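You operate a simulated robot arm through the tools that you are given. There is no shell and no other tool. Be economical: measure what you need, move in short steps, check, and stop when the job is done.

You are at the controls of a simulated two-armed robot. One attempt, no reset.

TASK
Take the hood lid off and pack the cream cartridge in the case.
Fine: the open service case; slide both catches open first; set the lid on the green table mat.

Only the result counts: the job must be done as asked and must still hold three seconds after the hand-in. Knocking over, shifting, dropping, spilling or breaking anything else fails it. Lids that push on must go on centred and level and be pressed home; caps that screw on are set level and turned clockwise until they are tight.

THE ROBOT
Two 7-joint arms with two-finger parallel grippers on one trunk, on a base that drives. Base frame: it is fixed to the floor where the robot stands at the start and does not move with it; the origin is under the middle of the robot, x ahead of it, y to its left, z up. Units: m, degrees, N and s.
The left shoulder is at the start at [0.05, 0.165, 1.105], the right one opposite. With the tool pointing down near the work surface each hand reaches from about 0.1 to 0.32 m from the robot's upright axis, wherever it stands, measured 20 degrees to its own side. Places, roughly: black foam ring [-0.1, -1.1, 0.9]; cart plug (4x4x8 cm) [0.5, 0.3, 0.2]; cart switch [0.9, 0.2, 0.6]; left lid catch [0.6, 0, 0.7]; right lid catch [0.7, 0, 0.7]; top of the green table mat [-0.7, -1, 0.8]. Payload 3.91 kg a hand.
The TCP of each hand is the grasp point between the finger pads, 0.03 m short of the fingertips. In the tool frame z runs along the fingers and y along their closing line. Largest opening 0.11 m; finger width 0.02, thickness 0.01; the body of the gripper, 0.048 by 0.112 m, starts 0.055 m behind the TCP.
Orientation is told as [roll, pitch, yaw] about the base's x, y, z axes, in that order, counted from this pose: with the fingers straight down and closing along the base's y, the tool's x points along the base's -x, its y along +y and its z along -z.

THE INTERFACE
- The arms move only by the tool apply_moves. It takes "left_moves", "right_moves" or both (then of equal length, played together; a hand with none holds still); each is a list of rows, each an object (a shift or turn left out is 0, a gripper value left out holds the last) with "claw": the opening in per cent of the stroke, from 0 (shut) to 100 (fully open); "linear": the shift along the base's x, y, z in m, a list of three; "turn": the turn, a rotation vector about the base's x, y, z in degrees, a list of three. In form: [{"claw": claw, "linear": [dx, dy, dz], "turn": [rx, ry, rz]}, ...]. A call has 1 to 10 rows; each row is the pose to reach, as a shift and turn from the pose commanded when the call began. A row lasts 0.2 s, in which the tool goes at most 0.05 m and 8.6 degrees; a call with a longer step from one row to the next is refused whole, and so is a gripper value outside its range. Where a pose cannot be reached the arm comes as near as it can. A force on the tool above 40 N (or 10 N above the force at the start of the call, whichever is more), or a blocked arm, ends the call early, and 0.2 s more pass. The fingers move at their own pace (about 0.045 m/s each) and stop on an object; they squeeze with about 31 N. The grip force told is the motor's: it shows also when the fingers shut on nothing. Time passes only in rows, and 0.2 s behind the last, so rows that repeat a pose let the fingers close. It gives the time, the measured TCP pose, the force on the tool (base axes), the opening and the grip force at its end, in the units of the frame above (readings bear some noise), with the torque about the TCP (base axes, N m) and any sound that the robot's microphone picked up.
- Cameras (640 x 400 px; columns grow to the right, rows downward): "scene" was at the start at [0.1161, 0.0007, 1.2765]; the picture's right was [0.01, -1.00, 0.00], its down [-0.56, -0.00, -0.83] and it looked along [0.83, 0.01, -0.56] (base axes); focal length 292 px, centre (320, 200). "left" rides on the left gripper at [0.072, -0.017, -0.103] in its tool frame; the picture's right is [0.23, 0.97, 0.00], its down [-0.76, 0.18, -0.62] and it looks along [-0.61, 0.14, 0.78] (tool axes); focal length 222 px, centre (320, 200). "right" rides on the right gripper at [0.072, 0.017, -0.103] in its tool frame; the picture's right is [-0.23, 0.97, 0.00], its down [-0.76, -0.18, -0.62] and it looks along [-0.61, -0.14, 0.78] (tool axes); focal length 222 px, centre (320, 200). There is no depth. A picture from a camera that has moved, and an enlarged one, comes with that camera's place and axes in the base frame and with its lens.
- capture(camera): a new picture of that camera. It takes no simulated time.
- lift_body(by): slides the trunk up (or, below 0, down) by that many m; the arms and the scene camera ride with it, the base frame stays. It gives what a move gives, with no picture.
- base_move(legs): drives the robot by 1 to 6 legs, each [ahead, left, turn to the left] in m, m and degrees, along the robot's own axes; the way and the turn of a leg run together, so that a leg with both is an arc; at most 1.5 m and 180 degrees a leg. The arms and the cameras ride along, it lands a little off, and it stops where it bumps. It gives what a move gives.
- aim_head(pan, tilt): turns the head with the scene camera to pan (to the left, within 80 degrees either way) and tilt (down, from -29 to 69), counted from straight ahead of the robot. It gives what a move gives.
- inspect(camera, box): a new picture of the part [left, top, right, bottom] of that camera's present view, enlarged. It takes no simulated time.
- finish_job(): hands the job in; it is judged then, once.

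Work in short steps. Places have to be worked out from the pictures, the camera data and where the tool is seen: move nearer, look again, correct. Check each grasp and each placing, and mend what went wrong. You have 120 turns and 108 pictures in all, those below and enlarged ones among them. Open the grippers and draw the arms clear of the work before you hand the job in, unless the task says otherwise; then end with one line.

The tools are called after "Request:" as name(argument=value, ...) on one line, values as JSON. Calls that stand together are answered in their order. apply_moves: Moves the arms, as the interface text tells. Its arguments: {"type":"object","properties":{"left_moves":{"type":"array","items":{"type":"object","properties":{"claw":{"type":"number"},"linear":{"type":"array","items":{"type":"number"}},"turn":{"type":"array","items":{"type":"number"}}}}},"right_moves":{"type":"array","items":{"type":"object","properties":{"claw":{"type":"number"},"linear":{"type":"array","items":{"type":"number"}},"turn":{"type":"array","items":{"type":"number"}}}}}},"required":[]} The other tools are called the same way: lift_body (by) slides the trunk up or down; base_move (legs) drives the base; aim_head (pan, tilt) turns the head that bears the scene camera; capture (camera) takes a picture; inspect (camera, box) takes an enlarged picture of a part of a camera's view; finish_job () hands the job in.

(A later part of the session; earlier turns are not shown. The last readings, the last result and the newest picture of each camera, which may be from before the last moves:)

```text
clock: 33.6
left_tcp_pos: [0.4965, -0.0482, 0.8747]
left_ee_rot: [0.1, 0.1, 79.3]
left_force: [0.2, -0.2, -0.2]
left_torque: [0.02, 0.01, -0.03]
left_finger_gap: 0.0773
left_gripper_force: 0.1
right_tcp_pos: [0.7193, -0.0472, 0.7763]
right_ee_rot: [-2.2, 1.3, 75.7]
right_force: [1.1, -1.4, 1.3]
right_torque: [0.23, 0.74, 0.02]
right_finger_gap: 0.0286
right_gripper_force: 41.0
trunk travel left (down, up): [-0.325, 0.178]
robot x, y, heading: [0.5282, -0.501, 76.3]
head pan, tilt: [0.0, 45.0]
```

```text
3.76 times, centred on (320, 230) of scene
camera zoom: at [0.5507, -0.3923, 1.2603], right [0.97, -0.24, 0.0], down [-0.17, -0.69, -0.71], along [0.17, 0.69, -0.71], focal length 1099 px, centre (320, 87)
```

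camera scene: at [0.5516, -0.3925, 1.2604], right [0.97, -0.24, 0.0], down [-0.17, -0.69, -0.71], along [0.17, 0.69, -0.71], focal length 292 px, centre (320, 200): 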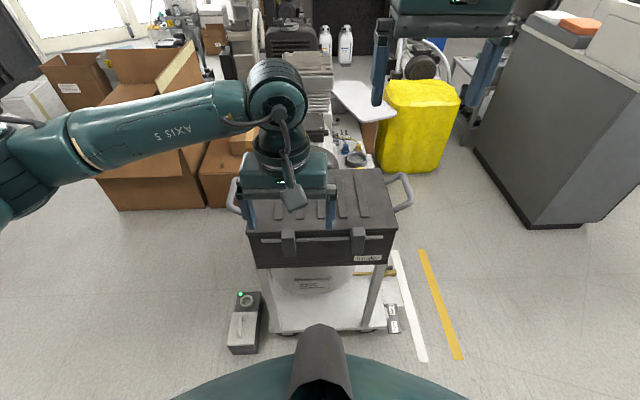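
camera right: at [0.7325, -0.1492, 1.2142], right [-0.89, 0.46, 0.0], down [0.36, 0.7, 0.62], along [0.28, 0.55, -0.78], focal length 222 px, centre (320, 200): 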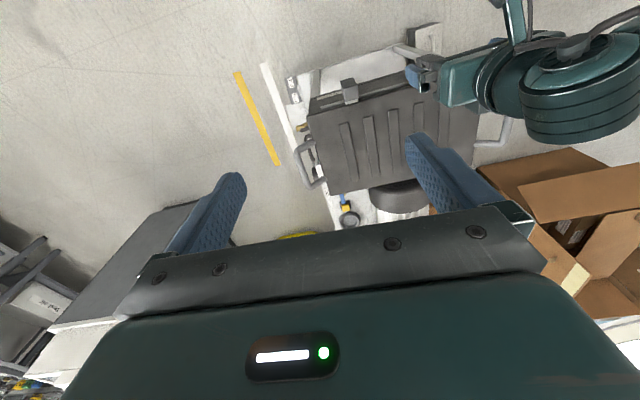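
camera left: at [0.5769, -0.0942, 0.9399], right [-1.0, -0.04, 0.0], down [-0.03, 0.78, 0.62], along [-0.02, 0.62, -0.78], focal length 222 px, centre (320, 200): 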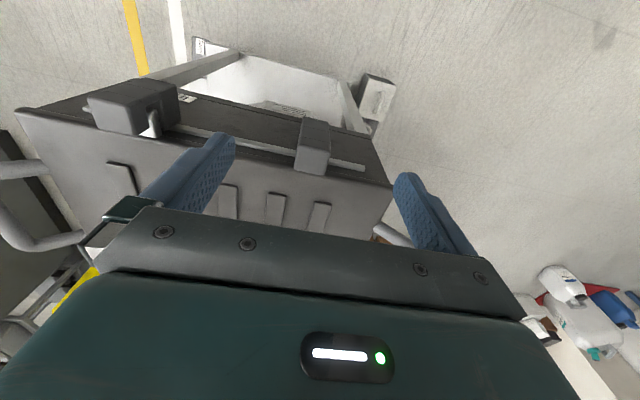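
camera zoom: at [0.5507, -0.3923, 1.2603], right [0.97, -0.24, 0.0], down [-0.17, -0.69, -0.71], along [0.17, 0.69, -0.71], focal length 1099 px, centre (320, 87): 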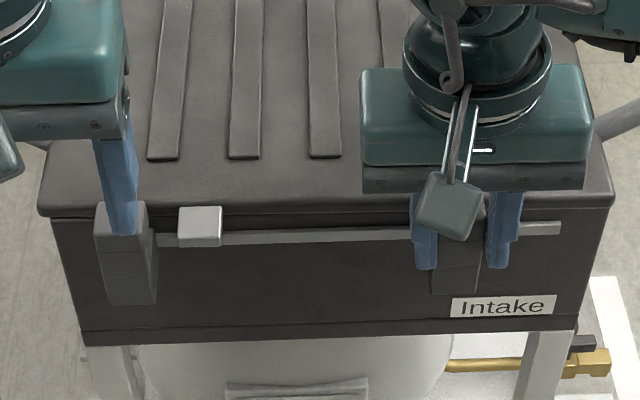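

Gripped nearer the front. Slide right.

Request:
apply_moves(right_moves=[{"linear": [0.006, -0.0013, 0]}, {"linear": [0.012, -0.0026, 0]}, {"linear": [0.018, -0.0039, 0]}])

Request:
inspect(camera="scene", box=[235, 185, 405, 275])

```text
clock: 34.4
left_tcp_pos: [0.4958, -0.0475, 0.875]
left_ee_rot: [0.1, 0.1, 79.3]
left_force: [0.6, -0.5, 0.3]
left_torque: [0.01, 0.01, -0.01]
left_finger_gap: 0.0771
left_gripper_force: 0.0
right_tcp_pos: [0.7245, -0.0488, 0.7769]
right_ee_rot: [-0.8, 1.0, 76.6]
right_force: [-5.7, 7.2, -10.0]
right_torque: [0.42, 1.37, 0.24]
right_finger_gap: 0.0277
right_gripper_force: 45.6
trunk travel left (down, up): [-0.325, 0.178]
robot x, y, heading: [0.5253, -0.4968, 76.2]
head pan, tilt: [0.0, 45.0]
stopped in row 3 (right hand): the force on the tool passed its limit at 44 N (the readings are from after the stop); the commanded pose is now the measured one
```

```text
3.76 times, centred on (320, 230) of scene
camera zoom: at [0.5502, -0.3906, 1.2601], right [0.97, -0.24, 0.0], down [-0.17, -0.69, -0.71], along [0.17, 0.69, -0.71], focal length 1099 px, centre (320, 87)
```

zoom: 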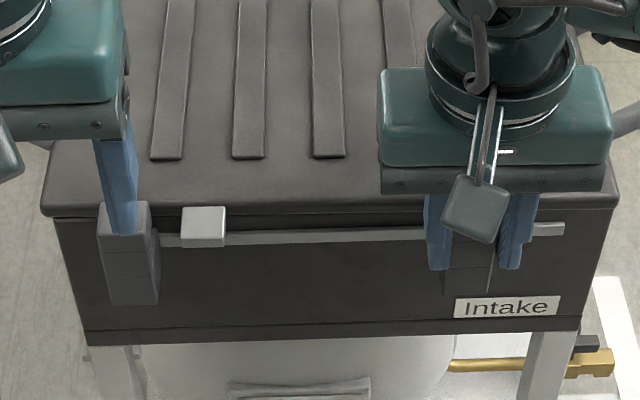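

The catch's rightward end is its present place, so it must open leftward like the other one; earlier the deep finger caught the keeper. With the shallower grip I try left a little and check the lid.

Request:
apply_moves(right_moves=[{"linear": [-0.006, 0.0013, 0]}, {"linear": [-0.011, 0.0024, 0]}, {"linear": [-0.016, 0.0035, 0]}])

Request:
inspect(camera="scene", box=[235, 185, 405, 275])

```text
clock: 35.2
left_tcp_pos: [0.4951, -0.0479, 0.8734]
left_ee_rot: [-0.1, 0.0, 79.3]
left_force: [0.3, -1.1, 0.1]
left_torque: [-0.03, 0.01, 0.0]
left_finger_gap: 0.0769
left_gripper_force: 0.0
right_tcp_pos: [0.7101, -0.0453, 0.7758]
right_ee_rot: [-1.2, 1.0, 76.4]
right_force: [0.4, 5.5, -13.4]
right_torque: [1.26, 0.67, 0.0]
right_finger_gap: 0.028
right_gripper_force: 44.7
trunk travel left (down, up): [-0.325, 0.178]
robot x, y, heading: [0.525, -0.497, 76.2]
head pan, tilt: [0.0, 45.0]
```

```text
3.76 times, centred on (320, 230) of scene
camera zoom: at [0.5502, -0.3906, 1.2601], right [0.97, -0.24, 0.0], down [-0.17, -0.69, -0.71], along [0.17, 0.69, -0.71], focal length 1099 px, centre (320, 87)
```

zoom: 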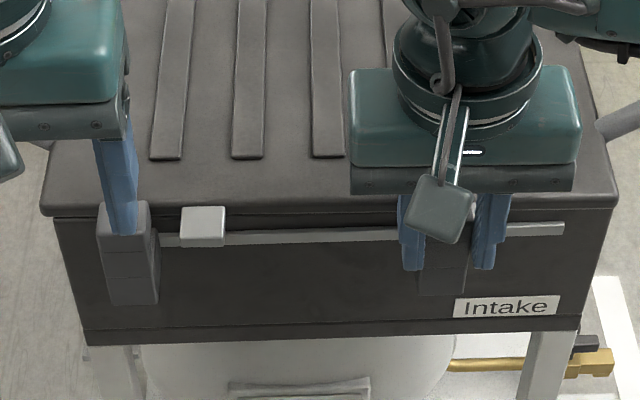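

The catch slides left now with the lid still. Continue to the end of its travel.

Request:
apply_moves(right_moves=[{"linear": [-0.008, 0.0018, 0]}, {"linear": [-0.016, 0.0035, 0]}, {"linear": [-0.024, 0.0053, 0]}, {"linear": [-0.032, 0.007, 0]}])

Request:
inspect(camera="scene", box=[235, 185, 405, 275])

```text
clock: 36.2
left_tcp_pos: [0.496, -0.0471, 0.8749]
left_ee_rot: [0.1, 0.1, 79.3]
left_force: [-0.5, -0.1, -1.2]
left_torque: [0.01, 0.0, 0.0]
left_finger_gap: 0.0772
left_gripper_force: 0.0
right_tcp_pos: [0.6795, -0.0394, 0.7772]
right_ee_rot: [-1.2, 1.2, 76.5]
right_force: [3.8, 4.4, -12.7]
right_torque: [0.53, 0.87, 0.23]
right_finger_gap: 0.0278
right_gripper_force: 44.9
trunk travel left (down, up): [-0.325, 0.178]
robot x, y, heading: [0.5243, -0.4954, 76.1]
head pan, tilt: [0.0, 45.0]
```

```text
3.76 times, centred on (320, 230) of scene
camera zoom: at [0.5506, -0.3906, 1.2602], right [0.97, -0.24, 0.0], down [-0.17, -0.69, -0.71], along [0.17, 0.69, -0.71], focal length 1099 px, centre (320, 87)
```

zoom: 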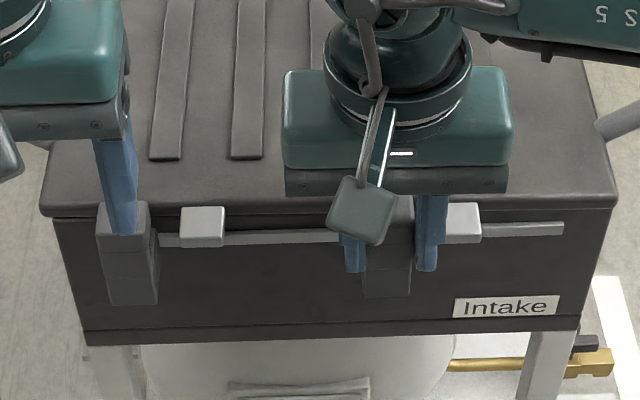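

Both catches are clear of their keepers. Release with a small opening, back out, then raise.

Request:
apply_moves(right_moves=[{"claw": 34}, {"claw": 34}, {"claw": 34, "linear": [-0.003, -0.015, 0]}, {"claw": 34, "linear": [-0.006, -0.035, 0.01]}, {"claw": 60, "linear": [-0.006, -0.04, 0.05]}, {"claw": 80, "linear": [0.03, -0.04, 0.08]}, {"claw": 80, "linear": [0.075, -0.04, 0.1]}])

Request:
capture(camera="scene")

Request:
inspect(camera="right", box=[100, 30, 500, 230])

```text
clock: 37.8
left_tcp_pos: [0.4943, -0.0486, 0.8755]
left_ee_rot: [0.0, 0.0, 79.3]
left_force: [-1.1, -0.9, 0.4]
left_torque: [-0.02, -0.01, -0.02]
left_finger_gap: 0.077
left_gripper_force: 0.1
right_tcp_pos: [0.7528, -0.0801, 0.8785]
right_ee_rot: [-0.9, 1.0, 76.5]
right_force: [0.0, 0.6, 0.3]
right_torque: [0.0, 0.0, 0.04]
right_finger_gap: 0.0877
right_gripper_force: 0.0
trunk travel left (down, up): [-0.325, 0.178]
robot x, y, heading: [0.5245, -0.4997, 76.2]
head pan, tilt: [0.0, 45.0]
```

```text
66 pictures are left
camera scene: at [0.55, -0.392, 1.2603], right [0.97, -0.24, 0.0], down [-0.17, -0.69, -0.71], along [0.17, 0.69, -0.71], focal length 292 px, centre (320, 200)
```

scene: 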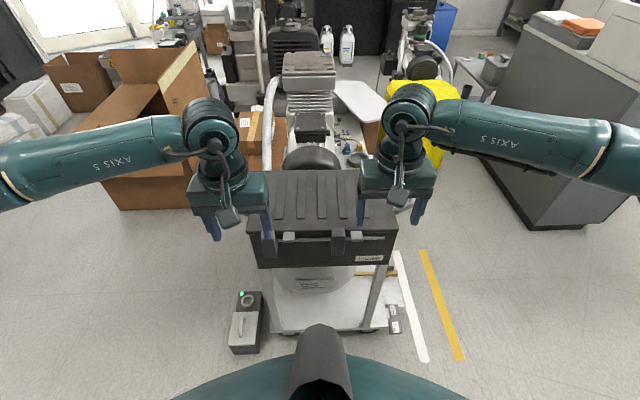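

```text
1.60 times, centred on (300, 130) of right
camera zoom: at [0.7187, -0.1444, 0.9829], right [-0.89, 0.45, -0.02], down [0.34, 0.71, 0.61], along [0.29, 0.54, -0.79], focal length 355 px, centre (352, 312)
```

zoom: 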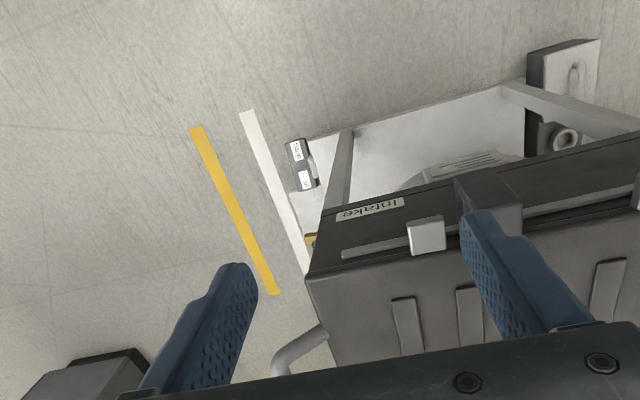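

Both catches are open. Now I bring both hands above the two end handles (estimated (0.462,0.146) and (0.884,0.063), z≈0.78).

Request:
apply_moves(left_moves=[{"linear": [-0.007, 0.039, 0.005], "claw": 100}, {"linear": [-0.014, 0.078, 0.01], "claw": 100}, {"linear": [-0.02, 0.117, 0.01], "claw": 100}, {"linear": [-0.027, 0.156, 0.01], "claw": 100}, {"linear": [-0.032, 0.195, 0.01], "claw": 100}], right_moves=[{"linear": [0.026, 0.029, 0.005], "claw": 100}, {"linear": [0.052, 0.057, 0.01], "claw": 100}, {"linear": [0.078, 0.086, 0.01], "claw": 100}, {"linear": [0.105, 0.114, 0.01], "claw": 100}, {"linear": [0.131, 0.143, 0.01], "claw": 100, "turn": [0, 0, 2]}])

Request:
inspect(camera="scene", box=[190, 110, 450, 270])

Request:
capture(camera="left")

Request:
capture(camera="right")

```text
clock: 39.0
left_tcp_pos: [0.4616, 0.1463, 0.8864]
left_ee_rot: [0.0, -0.1, 79.3]
left_force: [-0.3, 0.3, -0.4]
left_torque: [-0.02, 0.0, -0.02]
left_finger_gap: 0.1101
left_gripper_force: 0.2
right_tcp_pos: [0.8833, 0.0631, 0.8869]
right_ee_rot: [-1.0, 1.1, 78.5]
right_force: [0.3, -0.4, 0.2]
right_torque: [-0.01, 0.0, 0.0]
right_finger_gap: 0.1101
right_gripper_force: 0.1
trunk travel left (down, up): [-0.325, 0.178]
robot x, y, heading: [0.5233, -0.5015, 76.4]
head pan, tilt: [0.0, 45.0]
```

```text
2.46 times, centred on (320, 190) of scene
camera zoom: at [0.5497, -0.3913, 1.2602], right [0.97, -0.24, 0.0], down [-0.17, -0.69, -0.71], along [0.17, 0.69, -0.71], focal length 718 px, centre (320, 225)
```

zoom: 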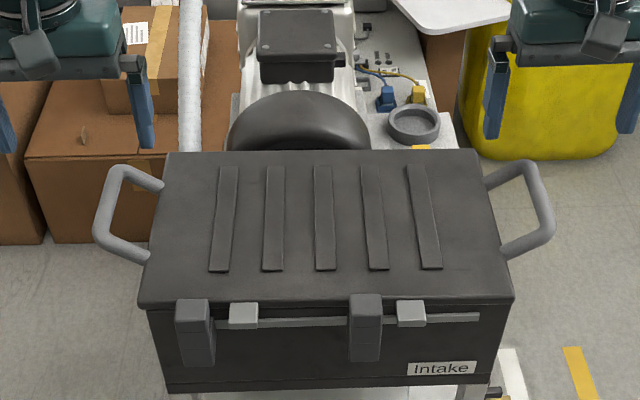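

```text
63 pictures are left
camera left: at [0.4656, 0.0708, 0.989], right [-1.0, -0.04, 0.0], down [-0.03, 0.78, 0.62], along [-0.02, 0.62, -0.78], focal length 222 px, centre (320, 200)
```

left: 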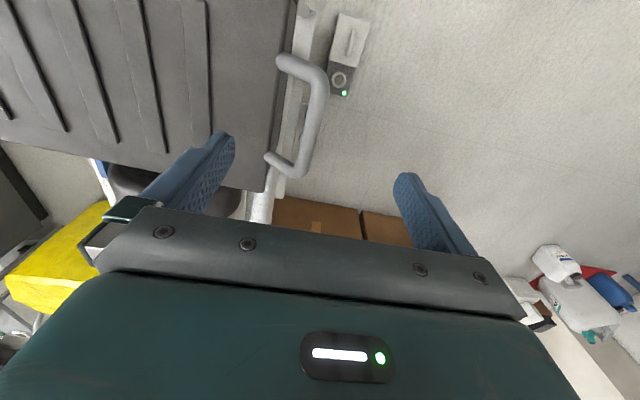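

```text
62 pictures are left
camera right: at [0.8506, -0.0023, 0.9912], right [-0.91, 0.42, -0.02], down [0.32, 0.73, 0.61], along [0.27, 0.55, -0.79], focal length 222 px, centre (320, 200)
```

right: 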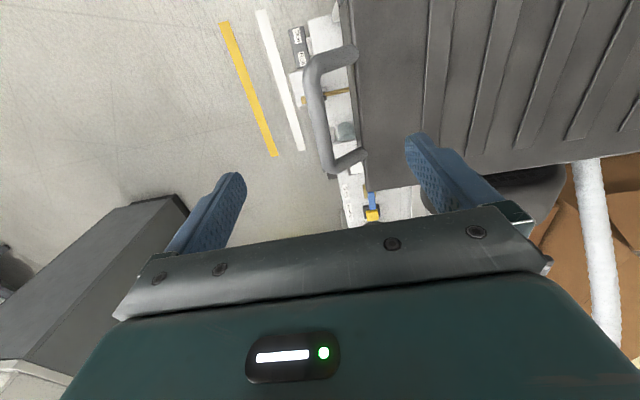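

Handles triangulate to (0.470,0.138,0.79) left and (0.883,0.057,0.78) right. Narrow the fingers to fit between bar and lid, and come down to just above.

Request:
apply_moves(left_moves=[{"claw": 42, "linear": [0.004, -0.004, 0]}, {"claw": 42, "linear": [0.008, -0.009, 0]}, {"claw": 42, "linear": [0.008, -0.009, 0]}, {"claw": 42, "linear": [0.008, -0.009, -0.03]}, {"claw": 42, "linear": [0.008, -0.009, -0.056]}], right_moves=[{"claw": 42, "linear": [0, -0.003, 0]}, {"claw": 42, "linear": [0, -0.006, 0], "turn": [1, 0, 0]}, {"claw": 42, "linear": [0, -0.006, 0], "turn": [1, 0, 0]}, {"claw": 42, "linear": [0, -0.006, -0.03], "turn": [1, 0, 0]}, {"claw": 42, "linear": [0, -0.006, -0.056], "turn": [1, 0, 0]}])

Request:
capture(camera="left")

Request:
capture(camera="right")

Request:
inspect(camera="scene", box=[190, 110, 450, 270])

```text
clock: 40.2
left_tcp_pos: [0.4691, 0.1388, 0.8294]
left_ee_rot: [0.0, 0.0, 79.2]
left_force: [0.6, 0.6, 0.5]
left_torque: [0.0, 0.01, 0.0]
left_finger_gap: 0.0462
left_gripper_force: 0.1
right_tcp_pos: [0.884, 0.0573, 0.83]
right_ee_rot: [-1.0, 0.1, 78.5]
right_force: [-0.2, -0.2, -0.1]
right_torque: [0.0, 0.01, -0.01]
right_finger_gap: 0.0462
right_gripper_force: 0.0
trunk travel left (down, up): [-0.325, 0.178]
robot x, y, heading: [0.5248, -0.5025, 76.4]
head pan, tilt: [0.0, 45.0]
```

```text
61 pictures are left
camera left: at [0.4732, 0.0637, 0.9325], right [-1.0, -0.04, 0.0], down [-0.03, 0.78, 0.62], along [-0.03, 0.62, -0.78], focal length 222 px, centre (320, 200)
```

left: 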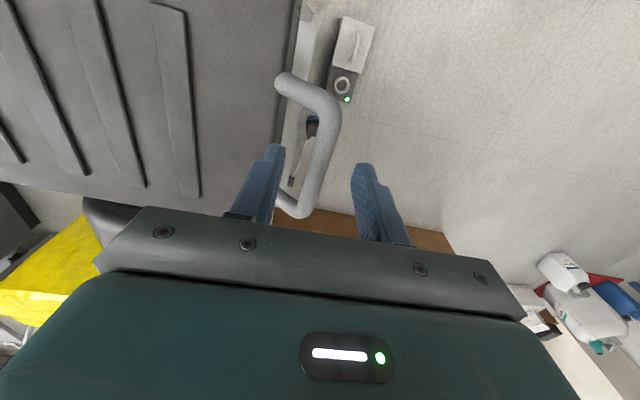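

```text
60 pictures are left
camera right: at [0.8518, -0.0095, 0.9333], right [-0.91, 0.42, -0.02], down [0.32, 0.71, 0.62], along [0.27, 0.56, -0.78], focal length 222 px, centre (320, 200)
```

right: 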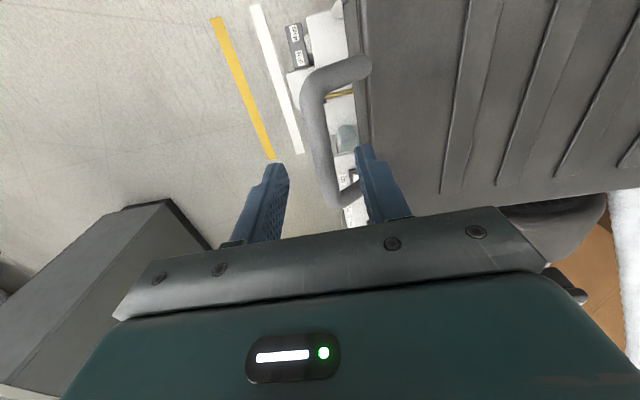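

```text
2.46 times, centred on (320, 190) of scene
camera zoom: at [0.5497, -0.3915, 1.2604], right [0.97, -0.24, 0.0], down [-0.17, -0.69, -0.71], along [0.17, 0.69, -0.71], focal length 718 px, centre (320, 225)
```

zoom: 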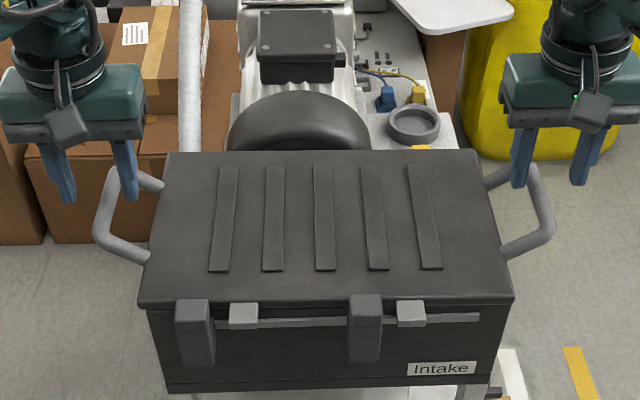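

Bars lie between the fingers with about 1 cm clearance to the lid. Descend and close both.

Request:
apply_moves(left_moves=[{"linear": [0, 0, -0.02]}, {"linear": [0, 0, -0.042]}, {"linear": [0, 0, -0.042]}, {"claw": 5, "linear": [0, 0, -0.042]}, {"claw": 5, "linear": [0, 0, -0.042]}, {"claw": 5, "linear": [0, 0, -0.042]}, {"claw": 5, "linear": [0, 0, -0.042]}], right_moves=[{"linear": [0, 0, -0.022]}, {"linear": [0, 0, -0.045]}, {"linear": [0, 0, -0.045]}, {"claw": 5, "linear": [0, 0, -0.045]}, {"claw": 5, "linear": [0, 0, -0.045]}, {"claw": 5, "linear": [0, 0, -0.045]}, {"claw": 5, "linear": [0, 0, -0.045]}])

Request:
inspect(camera="scene", box=[190, 110, 450, 270])

```text
clock: 41.8
left_tcp_pos: [0.47, 0.1387, 0.7853]
left_ee_rot: [0.1, 0.1, 79.2]
left_force: [-6.7, -1.1, 0.3]
left_torque: [0.14, 0.01, -0.68]
left_finger_gap: 0.0162
left_gripper_force: 31.2
right_tcp_pos: [0.8847, 0.0584, 0.7861]
right_ee_rot: [-1.0, 0.1, 78.4]
right_force: [4.1, 1.7, -0.7]
right_torque: [-0.02, -0.03, -0.23]
right_finger_gap: 0.0158
right_gripper_force: 30.9
trunk travel left (down, up): [-0.325, 0.178]
robot x, y, heading: [0.528, -0.4976, 76.3]
head pan, tilt: [0.0, 45.0]
```

```text
2.46 times, centred on (320, 190) of scene
camera zoom: at [0.5496, -0.3917, 1.2603], right [0.97, -0.24, 0.0], down [-0.17, -0.69, -0.71], along [0.17, 0.69, -0.71], focal length 718 px, centre (320, 225)
```

zoom: 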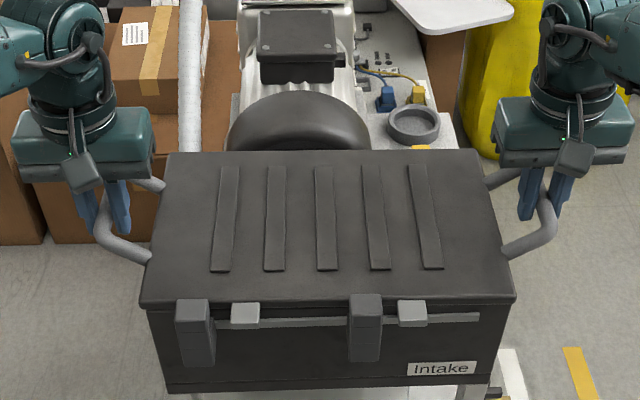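

Both bars are gripped (gap 0.016). Lift slowly, both hands together.

Request:
apply_moves(left_moves=[{"linear": [0, 0, 0.01]}, {"linear": [0, 0, 0.02]}, {"linear": [0, 0, 0.03]}, {"linear": [0, 0, 0.04]}, {"linear": [0, 0, 0.05]}], right_moves=[{"linear": [0, 0, 0.01]}, {"linear": [0, 0, 0.02]}, {"linear": [0, 0, 0.03]}, {"linear": [0, 0, 0.04]}, {"linear": [0, 0, 0.05]}])

Request:
inspect(camera="scene", box=[190, 110, 450, 270])

```text
clock: 43.0
left_tcp_pos: [0.4721, 0.1379, 0.8362]
left_ee_rot: [0.0, 0.0, 79.3]
left_force: [0.2, 0.0, 0.0]
left_torque: [-0.01, 0.02, -0.02]
left_finger_gap: 0.0058
left_gripper_force: 0.1
right_tcp_pos: [0.8836, 0.0583, 0.8366]
right_ee_rot: [-1.0, 0.1, 78.4]
right_force: [0.3, 0.0, 0.2]
right_torque: [-0.01, 0.01, -0.05]
right_finger_gap: 0.0054
right_gripper_force: 0.1
trunk travel left (down, up): [-0.325, 0.178]
robot x, y, heading: [0.5274, -0.4986, 76.2]
head pan, tilt: [0.0, 45.0]
```

```text
2.46 times, centred on (320, 190) of scene
camera zoom: at [0.5496, -0.3919, 1.2603], right [0.97, -0.24, 0.0], down [-0.17, -0.69, -0.71], along [0.17, 0.69, -0.71], focal length 718 px, centre (320, 225)
```

zoom: 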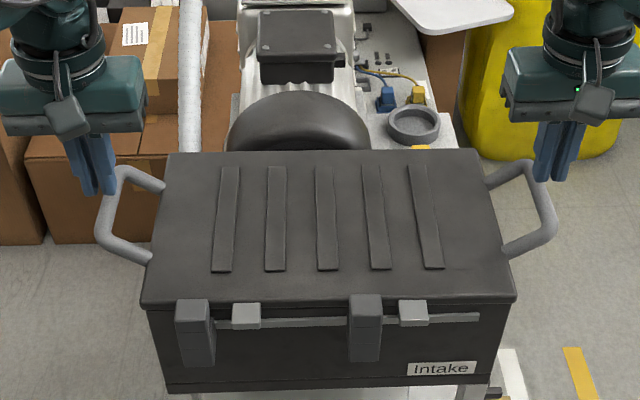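

The bars slipped out of the fingers; the lid stayed. I reopen, go down 15 mm deeper and grip again, then lift just slightly to read the load.

Request:
apply_moves(left_moves=[{"claw": 42}, {"claw": 42}, {"claw": 42, "linear": [-0.002, 0, -0.03]}, {"claw": 42, "linear": [-0.002, 0, -0.064]}, {"claw": 2, "linear": [-0.002, 0, -0.064]}, {"claw": 2, "linear": [-0.002, 0, -0.064]}, {"claw": 2, "linear": [-0.002, 0, -0.064]}, {"claw": 2, "linear": [-0.002, 0, -0.064]}, {"claw": 2, "linear": [-0.002, 0, -0.06]}, {"claw": 2, "linear": [-0.002, 0, -0.055]}], right_moves=[{"claw": 42}, {"claw": 42}, {"claw": 42, "linear": [0.001, 0, -0.03]}, {"claw": 42, "linear": [0.001, 0, -0.066]}, {"claw": 2, "linear": [0.001, 0, -0.066]}, {"claw": 2, "linear": [0.001, 0, -0.066]}, {"claw": 2, "linear": [0.001, 0, -0.066]}, {"claw": 2, "linear": [0.001, 0, -0.066]}, {"claw": 2, "linear": [0.001, 0, -0.062]}, {"claw": 2, "linear": [0.001, 0, -0.057]}])

Request:
inspect(camera="scene", box=[190, 110, 450, 270])

```text
clock: 45.2
left_tcp_pos: [0.468, 0.1381, 0.7803]
left_ee_rot: [0.0, 0.1, 79.3]
left_force: [2.1, -2.9, -3.9]
left_torque: [-0.07, 0.07, -0.66]
left_finger_gap: 0.0162
left_gripper_force: 31.0
right_tcp_pos: [0.8841, 0.0579, 0.7785]
right_ee_rot: [-0.9, 0.2, 78.5]
right_force: [-2.4, 2.5, -4.0]
right_torque: [-0.03, 0.03, -0.09]
right_finger_gap: 0.0156
right_gripper_force: 31.0
trunk travel left (down, up): [-0.325, 0.178]
robot x, y, heading: [0.5247, -0.4992, 75.9]
head pan, tilt: [0.0, 45.0]
```

```text
2.46 times, centred on (320, 190) of scene
camera zoom: at [0.5498, -0.391, 1.2602], right [0.97, -0.24, 0.0], down [-0.17, -0.69, -0.71], along [0.17, 0.69, -0.71], focal length 718 px, centre (320, 225)
```

zoom: 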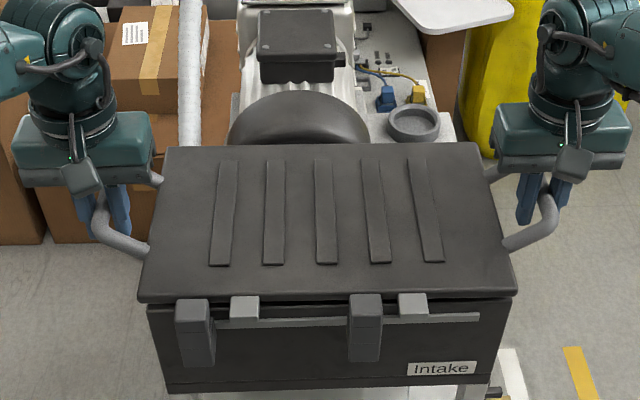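

The lid is rising (about 4 N per hand). Continue lifting.

Request:
apply_moves(left_moves=[{"linear": [0, 0, 0.015]}, {"linear": [0, 0, 0.03]}, {"linear": [0, 0, 0.05]}, {"linear": [0, 0, 0.07]}, {"linear": [0, 0, 0.09]}], right_moves=[{"linear": [0, 0, 0.015]}, {"linear": [0, 0, 0.03]}, {"linear": [0, 0, 0.05]}, {"linear": [0, 0, 0.07]}, {"linear": [0, 0, 0.09]}])

Request:
capture(camera="scene")

```text
clock: 46.4
left_tcp_pos: [0.471, 0.138, 0.8718]
left_ee_rot: [-0.1, 0.0, 79.2]
left_force: [6.1, -2.4, -3.7]
left_torque: [-0.09, 0.05, -0.66]
left_finger_gap: 0.0162
left_gripper_force: 30.7
right_tcp_pos: [0.8866, 0.0581, 0.8704]
right_ee_rot: [-0.8, 0.1, 78.5]
right_force: [-5.5, 2.6, -4.6]
right_torque: [-0.04, -0.06, -0.24]
right_finger_gap: 0.0156
right_gripper_force: 31.3
trunk travel left (down, up): [-0.325, 0.178]
robot x, y, heading: [0.5222, -0.4989, 75.8]
head pan, tilt: [0.0, 45.0]
```

```text
55 pictures are left
camera scene: at [0.5497, -0.3913, 1.2602], right [0.97, -0.24, 0.0], down [-0.17, -0.69, -0.71], along [0.17, 0.69, -0.71], focal length 292 px, centre (320, 200)
```

scene: 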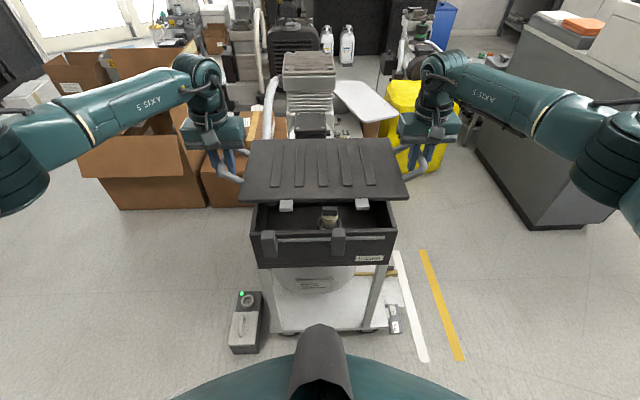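

The lid is free and a cartridge is visible in the box. I raise the trunk to carry the lid high, turn left in place to face away toward −x, and look at the way to the mat.

Request:
lift_body(by=0.14)

Request:
base_move(legs=[[0, 0, 45], [0, 0, 45]])

Request:
aim_head(pan=30, tilt=30)

Request:
capture(camera="scene")

```text
clock: 48.1
left_tcp_pos: [0.4689, 0.1384, 1.0102]
left_ee_rot: [-0.1, 0.1, 79.1]
left_force: [12.7, -5.6, -3.5]
left_torque: [-0.01, 0.06, -0.62]
left_finger_gap: 0.0164
left_gripper_force: 31.1
right_tcp_pos: [0.8848, 0.0595, 1.0095]
right_ee_rot: [-0.9, 0.1, 78.5]
right_force: [-13.5, 5.3, -4.3]
right_torque: [-0.14, -0.04, -0.14]
right_finger_gap: 0.0156
right_gripper_force: 31.0
trunk travel left (down, up): [-0.465, 0.038]
robot x, y, heading: [0.5256, -0.4959, 76.2]
head pan, tilt: [0.0, 45.0]
```

```text
clock: 52.6
left_tcp_pos: [-0.1132, -0.5548, 1.0098]
left_ee_rot: [-0.1, 0.1, 169.1]
left_force: [5.6, 16.6, -4.1]
left_torque: [-0.05, 0.02, -0.65]
left_finger_gap: 0.0162
left_gripper_force: 31.1
right_tcp_pos: [-0.033, -0.139, 1.0104]
right_ee_rot: [-0.9, 0.1, 168.7]
right_force: [-5.5, -16.3, -3.5]
right_torque: [0.1, -0.17, -0.14]
right_finger_gap: 0.0156
right_gripper_force: 30.6
trunk travel left (down, up): [-0.465, 0.038]
robot x, y, heading: [0.5243, -0.5036, 166.5]
head pan, tilt: [0.0, 45.0]
```

```text
clock: 53.6
left_tcp_pos: [-0.1129, -0.5544, 1.0092]
left_ee_rot: [-0.1, 0.1, 169.2]
left_force: [1.8, 0.3, -4.5]
left_torque: [0.01, 0.0, -0.67]
left_finger_gap: 0.016
left_gripper_force: 31.2
right_tcp_pos: [-0.0326, -0.1383, 1.0097]
right_ee_rot: [-0.9, 0.1, 168.6]
right_force: [-2.0, -0.9, -4.2]
right_torque: [-0.01, -0.13, -0.15]
right_finger_gap: 0.0157
right_gripper_force: 31.2
trunk travel left (down, up): [-0.465, 0.038]
robot x, y, heading: [0.5229, -0.5018, 166.2]
head pan, tilt: [30.0, 30.0]
```

```text
54 pictures are left
camera scene: at [0.4071, -0.5174, 1.4228], right [-0.28, 0.96, 0.0], down [0.48, 0.14, -0.87], along [-0.83, -0.24, -0.5], focal length 292 px, centre (320, 200)
```

scene: 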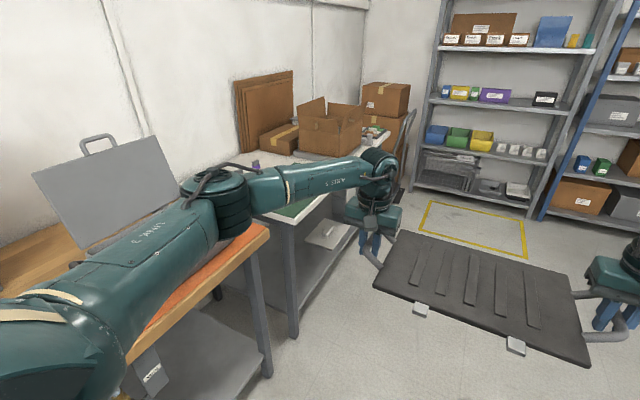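

The way −x is free on the floor, but cartons stand at the mat table's far end and the case is to my left. I drive diagonally away from the bench to about (−0.37,0.08), then turn to face the mat table.

Request:
base_move(legs=[[0.3, -0.1, 0], [0.7, -0.25, 0], [0, 0, 45], [0, 0, 45]])

Request:
aim_head(pan=0, tilt=40)

Request:
capture(camera="scene")

```text
clock: 63.6
left_tcp_pos: [-0.3171, -0.5512, 1.0113]
left_ee_rot: [-0.2, 0.2, -100.4]
left_force: [-1.3, 1.6, -4.4]
left_torque: [-0.05, 0.0, -0.61]
left_finger_gap: 0.016
left_gripper_force: 31.2
right_tcp_pos: [-0.7338, -0.4756, 1.01]
right_ee_rot: [-0.9, 0.1, -100.9]
right_force: [1.8, -2.4, -4.2]
right_torque: [0.13, -0.02, -0.09]
right_finger_gap: 0.0153
right_gripper_force: 31.0
trunk travel left (down, up): [-0.465, 0.038]
robot x, y, heading: [-0.3777, 0.0851, -103.5]
head pan, tilt: [30.0, 30.0]
```

```text
clock: 64.5
left_tcp_pos: [-0.3169, -0.551, 1.0106]
left_ee_rot: [-0.1, 0.1, -100.4]
left_force: [1.4, 2.0, -4.0]
left_torque: [0.02, 0.04, -0.66]
left_finger_gap: 0.0159
left_gripper_force: 30.9
right_tcp_pos: [-0.7334, -0.4755, 1.009]
right_ee_rot: [-0.9, 0.1, -101.0]
right_force: [-0.1, -1.7, -3.7]
right_torque: [0.14, -0.05, -0.12]
right_finger_gap: 0.0159
right_gripper_force: 31.1
trunk travel left (down, up): [-0.465, 0.038]
robot x, y, heading: [-0.378, 0.0885, -103.0]
head pan, tilt: [0.0, 40.0]
```

```text
53 pictures are left
camera scene: at [-0.4059, -0.0265, 1.4075], right [-0.97, 0.23, 0.0], down [0.15, 0.63, -0.77], along [-0.18, -0.75, -0.64], focal length 292 px, centre (320, 200)
```

scene: 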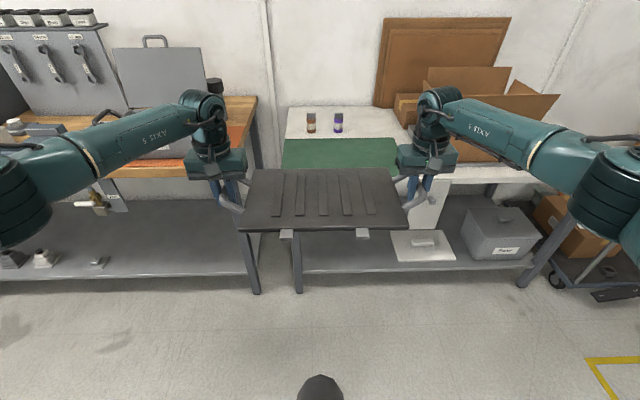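

The mat is visible: about 0.48×0.29 m centred near (−0.73,−0.985), two small bottles behind it, carton to the right. Enlarge to see the carton's clearance.

Request:
inspect(camera="scene", box=[260, 60, 580, 260])

Request:
inspect(camera="scene", box=[0, 60, 260, 222])

Request:
capture(camera="right")

```text
2.00 times, centred on (420, 160) of scene
camera zoom: at [-0.4059, -0.0265, 1.4075], right [-0.97, 0.23, 0.0], down [0.15, 0.63, -0.77], along [-0.18, -0.75, -0.64], focal length 584 px, centre (120, 280)
```

zoom: 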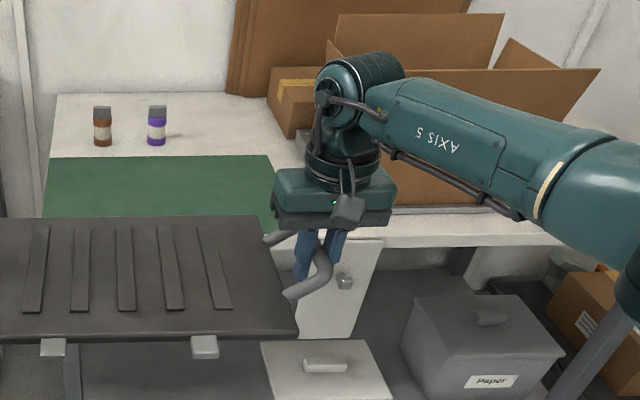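

```text
2.46 times, centred on (130, 141) of scene
camera zoom: at [-0.4059, -0.0265, 1.4075], right [-0.97, 0.23, 0.0], down [0.15, 0.63, -0.77], along [-0.18, -0.75, -0.64], focal length 718 px, centre (788, 345)
```

zoom: 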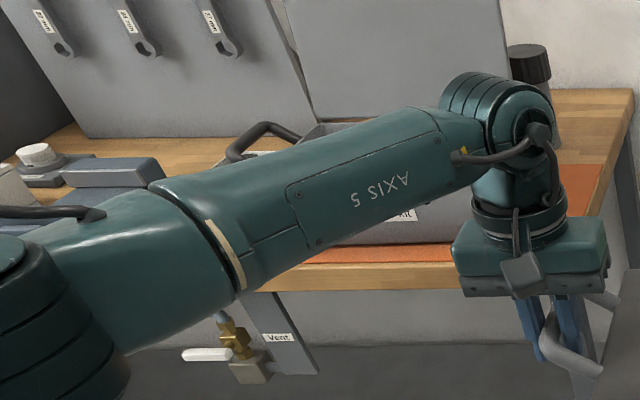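

```text
50 pictures are left
camera right: at [-0.7011, -0.4076, 1.1126], right [0.91, -0.41, -0.02], down [-0.31, -0.72, 0.62], along [-0.27, -0.56, -0.78], focal length 222 px, centre (320, 200)
```

right: 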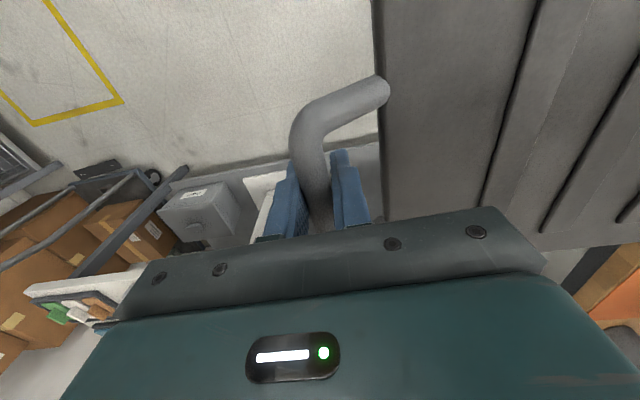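

I approach the table most of the way, still high, then look again.

Request:
base_move(legs=[[0.4, -0.06, 0]])

Request:
capture(camera="scene")

Request:
capture(camera="right")

```text
clock: 67.1
left_tcp_pos: [-0.4727, -0.9351, 1.0107]
left_ee_rot: [0.0, 0.1, -100.5]
left_force: [0.2, 1.7, -4.1]
left_torque: [0.03, -0.02, -0.62]
left_finger_gap: 0.016
left_gripper_force: 30.8
right_tcp_pos: [-0.8885, -0.8573, 1.0097]
right_ee_rot: [-0.9, 0.2, -101.1]
right_force: [-1.2, -0.6, -3.8]
right_torque: [0.11, -0.02, -0.15]
right_finger_gap: 0.0154
right_gripper_force: 30.5
trunk travel left (down, up): [-0.465, 0.038]
robot x, y, heading: [-0.5295, -0.2994, -103.6]
head pan, tilt: [0.0, 40.0]
```

```text
49 pictures are left
camera scene: at [-0.5601, -0.4094, 1.4074], right [-0.97, 0.23, 0.0], down [0.15, 0.63, -0.77], along [-0.18, -0.74, -0.64], focal length 292 px, centre (320, 200)
```

scene: 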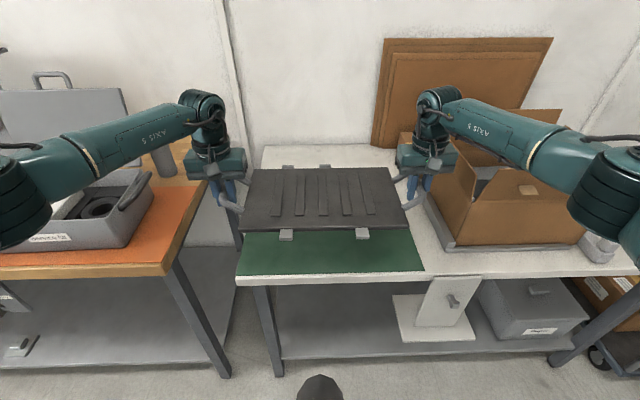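

```text
48 pictures are left
camera right: at [-0.8561, -0.7895, 1.1123], right [0.91, -0.41, -0.02], down [-0.31, -0.72, 0.62], along [-0.27, -0.56, -0.78], focal length 222 px, centre (320, 200)
```

right: 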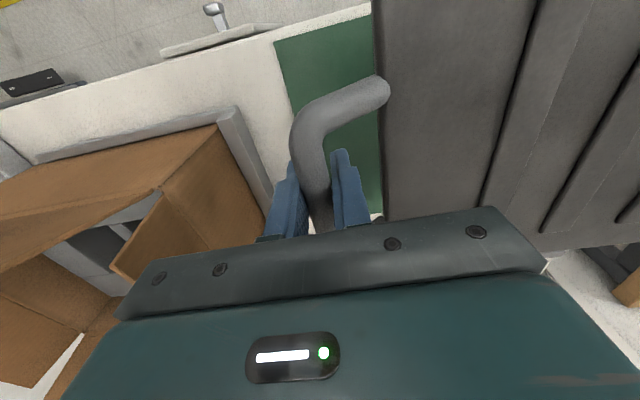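

Clearance is good on both sides. Move 8 cm closer so the lid is over the mat, then lower the trunk.

Request:
base_move(legs=[[0.08, -0.01, 0]])

Request:
lift_body(by=-0.12)

Request:
capture(camera="scene")

```text
clock: 68.1
left_tcp_pos: [-0.5009, -1.0106, 1.009]
left_ee_rot: [0.1, 0.1, -100.5]
left_force: [2.0, 1.6, -4.5]
left_torque: [0.05, -0.02, -0.7]
left_finger_gap: 0.016
left_gripper_force: 31.1
right_tcp_pos: [-0.9174, -0.9332, 1.0083]
right_ee_rot: [-0.9, 0.2, -101.1]
right_force: [-0.5, -2.9, -4.3]
right_torque: [0.09, -0.04, -0.15]
right_finger_gap: 0.0156
right_gripper_force: 30.7
trunk travel left (down, up): [-0.465, 0.038]
robot x, y, heading: [-0.5649, -0.3718, -103.3]
head pan, tilt: [0.0, 40.0]
```

```text
clock: 69.6
left_tcp_pos: [-0.5009, -1.0105, 0.8907]
left_ee_rot: [-0.1, 0.0, -100.5]
left_force: [1.2, 3.2, -4.4]
left_torque: [0.16, -0.06, -0.65]
left_finger_gap: 0.0159
left_gripper_force: 31.0
right_tcp_pos: [-0.9167, -0.9319, 0.8909]
right_ee_rot: [-0.8, 0.1, -101.1]
right_force: [-0.2, -1.5, -4.4]
right_torque: [0.01, 0.02, -0.05]
right_finger_gap: 0.0158
right_gripper_force: 30.8
trunk travel left (down, up): [-0.345, 0.158]
robot x, y, heading: [-0.5607, -0.3746, -103.4]
head pan, tilt: [0.0, 40.0]
```

```text
47 pictures are left
camera scene: at [-0.588, -0.4843, 1.2876], right [-0.97, 0.23, 0.0], down [0.15, 0.63, -0.77], along [-0.18, -0.74, -0.64], focal length 292 px, centre (320, 200)
```

scene: 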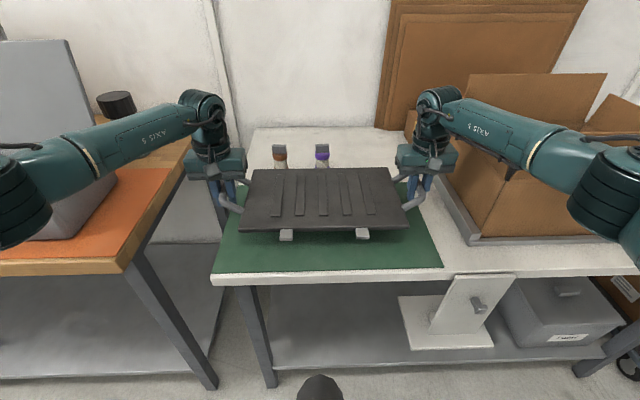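

Lid is over the mat. Lower with the arms gradually to find contact.

Request:
apply_moves(left_moves=[{"linear": [0, 0, -0.015]}, {"linear": [0, 0, -0.03]}, {"linear": [0, 0, -0.04]}, {"linear": [0, 0, -0.045]}], right_moves=[{"linear": [0, 0, -0.015]}, {"linear": [0, 0, -0.03]}, {"linear": [0, 0, -0.04]}, {"linear": [0, 0, -0.045]}])

Request:
inspect(camera="scene", box=[200, 120, 460, 290])

```text
clock: 70.6
left_tcp_pos: [-0.5018, -1.0092, 0.8522]
left_ee_rot: [-0.1, -0.7, -100.5]
left_force: [4.9, -3.4, 28.5]
left_torque: [-0.03, -0.26, -0.68]
left_finger_gap: 0.0163
left_gripper_force: 30.2
right_tcp_pos: [-0.9174, -0.9292, 0.8494]
right_ee_rot: [-1.0, -0.2, -101.1]
right_force: [-2.3, 0.6, 22.9]
right_torque: [-0.25, 0.14, -0.16]
right_finger_gap: 0.0162
right_gripper_force: 13.5
trunk travel left (down, up): [-0.345, 0.158]
robot x, y, heading: [-0.5593, -0.3737, -103.6]
head pan, tilt: [0.0, 40.0]
```

```text
2.35 times, centred on (330, 205) of scene
camera zoom: at [-0.5873, -0.4796, 1.2889], right [-0.97, 0.23, 0.0], down [0.15, 0.62, -0.77], along [-0.18, -0.75, -0.64], focal length 687 px, centre (296, 188)
```

zoom: 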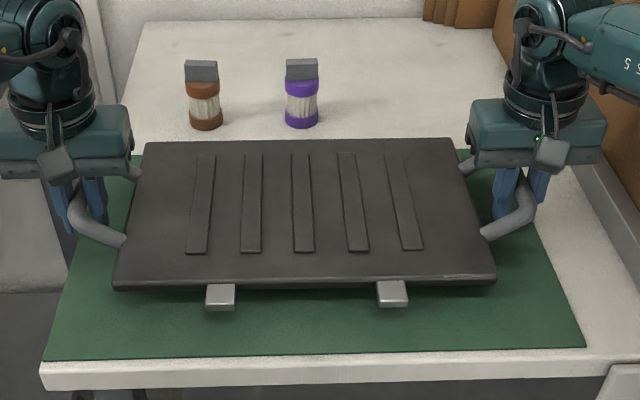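

Contact felt on both sides (lid resting). Relax slightly, open the fingers just enough, and rise.

Request:
apply_moves(left_moves=[{"linear": [0, 0, 0.003]}, {"linear": [0, 0, 0.003], "claw": 42}, {"linear": [0, 0, 0.003], "claw": 42}, {"linear": [0, 0, 0.003], "claw": 42}, {"linear": [0, 0, 0.02], "claw": 42}, {"linear": [0, 0, 0.05], "claw": 42}, {"linear": [0, 0, 0.09], "claw": 42}, {"linear": [0, 0, 0.13], "claw": 42}], right_moves=[{"linear": [0, 0, 0.003]}, {"linear": [0, 0, 0.003], "claw": 42}, {"linear": [0, 0, 0.003], "claw": 42}, {"linear": [0, 0, 0.003], "claw": 42}, {"linear": [0, 0, 0.02], "claw": 42}, {"linear": [0, 0, 0.05], "claw": 42}, {"linear": [0, 0, 0.09], "claw": 42}, {"linear": [0, 0, 0.13], "claw": 42}])

Request:
capture(camera="scene")

```text
clock: 72.4
left_tcp_pos: [-0.4999, -1.0088, 0.9771]
left_ee_rot: [-0.1, 0.0, -100.5]
left_force: [-0.3, -0.4, -0.4]
left_torque: [0.0, 0.0, -0.04]
left_finger_gap: 0.046
left_gripper_force: 0.1
right_tcp_pos: [-0.9151, -0.9324, 0.9757]
right_ee_rot: [-0.9, 0.1, -101.2]
right_force: [-0.8, 0.6, -0.3]
right_torque: [-0.05, 0.01, 0.0]
right_finger_gap: 0.046
right_gripper_force: 0.1
trunk travel left (down, up): [-0.345, 0.158]
robot x, y, heading: [-0.5588, -0.3724, -103.4]
head pan, tilt: [0.0, 40.0]
```

```text
45 pictures are left
camera scene: at [-0.5876, -0.4831, 1.2876], right [-0.97, 0.23, 0.0], down [0.15, 0.62, -0.77], along [-0.18, -0.75, -0.64], focal length 292 px, centre (320, 200)
```

scene: 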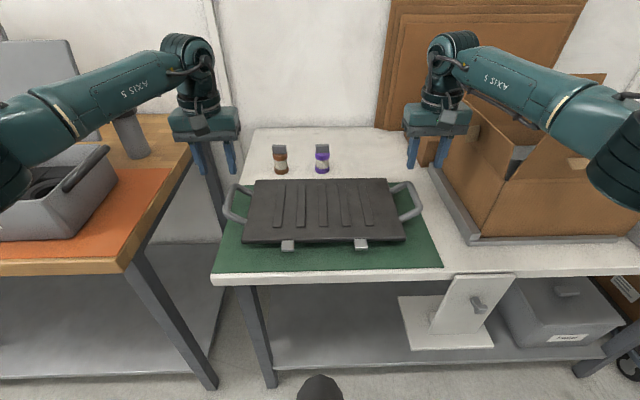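

The lid rests on the mat. I back straight away from the table and look at the case from there.

Request:
base_move(legs=[[-0.5, 0.1, 0]])

Request:
aim_head(pan=28, tilt=25)

Request:
capture(camera="scene")

```text
clock: 75.3
left_tcp_pos: [-0.2921, -0.5585, 0.9751]
left_ee_rot: [-0.1, -0.1, -100.4]
left_force: [-0.8, -0.7, 0.0]
left_torque: [-0.04, 0.0, 0.0]
left_finger_gap: 0.0463
left_gripper_force: 0.0
right_tcp_pos: [-0.7048, -0.4819, 0.9756]
right_ee_rot: [-0.9, 0.0, -101.1]
right_force: [0.4, 0.1, 0.3]
right_torque: [-0.05, 0.01, -0.01]
right_finger_gap: 0.0461
right_gripper_force: 0.0
trunk travel left (down, up): [-0.345, 0.158]
robot x, y, heading: [-0.3487, 0.0776, -102.8]
head pan, tilt: [0.0, 40.0]
```

```text
clock: 76.3
left_tcp_pos: [-0.2908, -0.5599, 0.9757]
left_ee_rot: [-0.2, 0.1, -100.5]
left_force: [0.0, -1.2, -0.2]
left_torque: [-0.01, -0.03, 0.02]
left_finger_gap: 0.0463
left_gripper_force: 0.0
right_tcp_pos: [-0.706, -0.4828, 0.9749]
right_ee_rot: [-0.9, 0.1, -101.1]
right_force: [-0.3, 0.4, 0.2]
right_torque: [-0.05, -0.03, 0.0]
right_finger_gap: 0.0459
right_gripper_force: 0.1
trunk travel left (down, up): [-0.345, 0.158]
robot x, y, heading: [-0.3488, 0.0767, -103.3]
head pan, tilt: [28.0, 25.0]
```

```text
44 pictures are left
camera scene: at [-0.3354, -0.0407, 1.3109], right [-0.97, -0.25, 0.0], down [-0.11, 0.41, -0.91], along [0.23, -0.88, -0.42], focal length 292 px, centre (320, 200)
```

scene: 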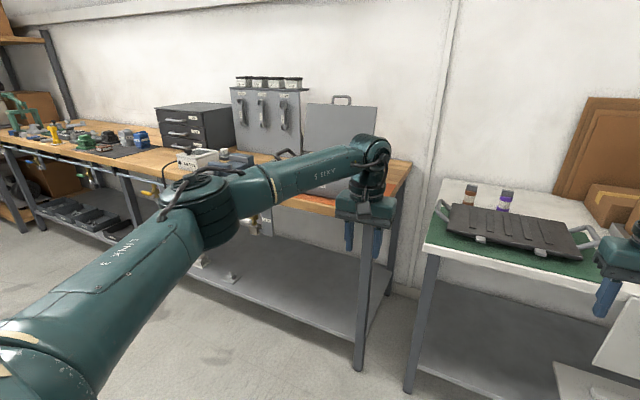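

My arm blocks the case; I'll look later. Now turn right 180° and drive back to the open hood.

Request:
base_move(legs=[[0, 0, -90], [0, 0, -90], [-0.37, 0, 0], [0, -0.875, 0]])

Request:
aim_head(pan=-10, tilt=45)

Request:
capture(camera="scene")

```text
clock: 94.0
left_tcp_pos: [0.3601, 0.1236, 0.9757]
left_ee_rot: [-0.1, 0.2, 77.3]
left_force: [-0.1, 0.1, 0.1]
left_torque: [-0.03, -0.02, -0.05]
left_finger_gap: 0.0462
left_gripper_force: 0.0
right_tcp_pos: [0.7704, 0.0319, 0.9755]
right_ee_rot: [-0.9, 0.0, 76.7]
right_force: [0.2, 0.6, 0.7]
right_torque: [-0.03, 0.03, -0.01]
right_finger_gap: 0.046
right_gripper_force: 0.1
trunk travel left (down, up): [-0.345, 0.158]
robot x, y, heading: [0.3957, -0.5119, 74.1]
head pan, tilt: [28.0, 25.0]
```

```text
clock: 95.0
left_tcp_pos: [0.3596, 0.1245, 0.9754]
left_ee_rot: [0.0, 0.2, 77.3]
left_force: [0.1, 0.1, -0.6]
left_torque: [0.0, 0.01, 0.03]
left_finger_gap: 0.0461
left_gripper_force: 0.1
right_tcp_pos: [0.7703, 0.0324, 0.9751]
right_ee_rot: [-1.0, 0.1, 76.7]
right_force: [-1.0, 0.6, -1.0]
right_torque: [0.0, 0.0, 0.0]
right_finger_gap: 0.0463
right_gripper_force: 0.0
trunk travel left (down, up): [-0.345, 0.158]
robot x, y, heading: [0.3921, -0.5161, 74.3]
head pan, tilt: [-10.0, 45.0]
```

```text
43 pictures are left
camera scene: at [0.4356, -0.4111, 1.2804], right [0.9, -0.43, 0.0], down [-0.3, -0.64, -0.71], along [0.3, 0.64, -0.71], focal length 292 px, centre (320, 200)
```

scene: 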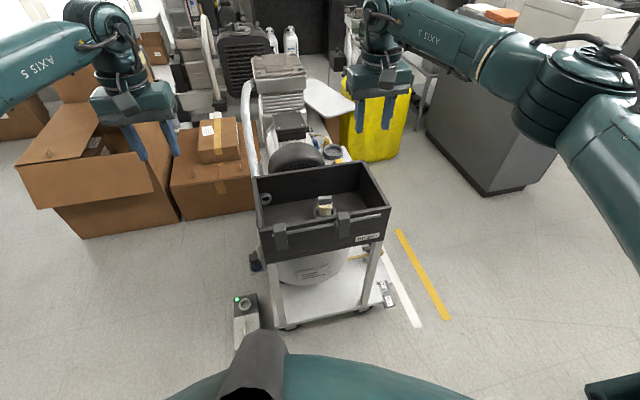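

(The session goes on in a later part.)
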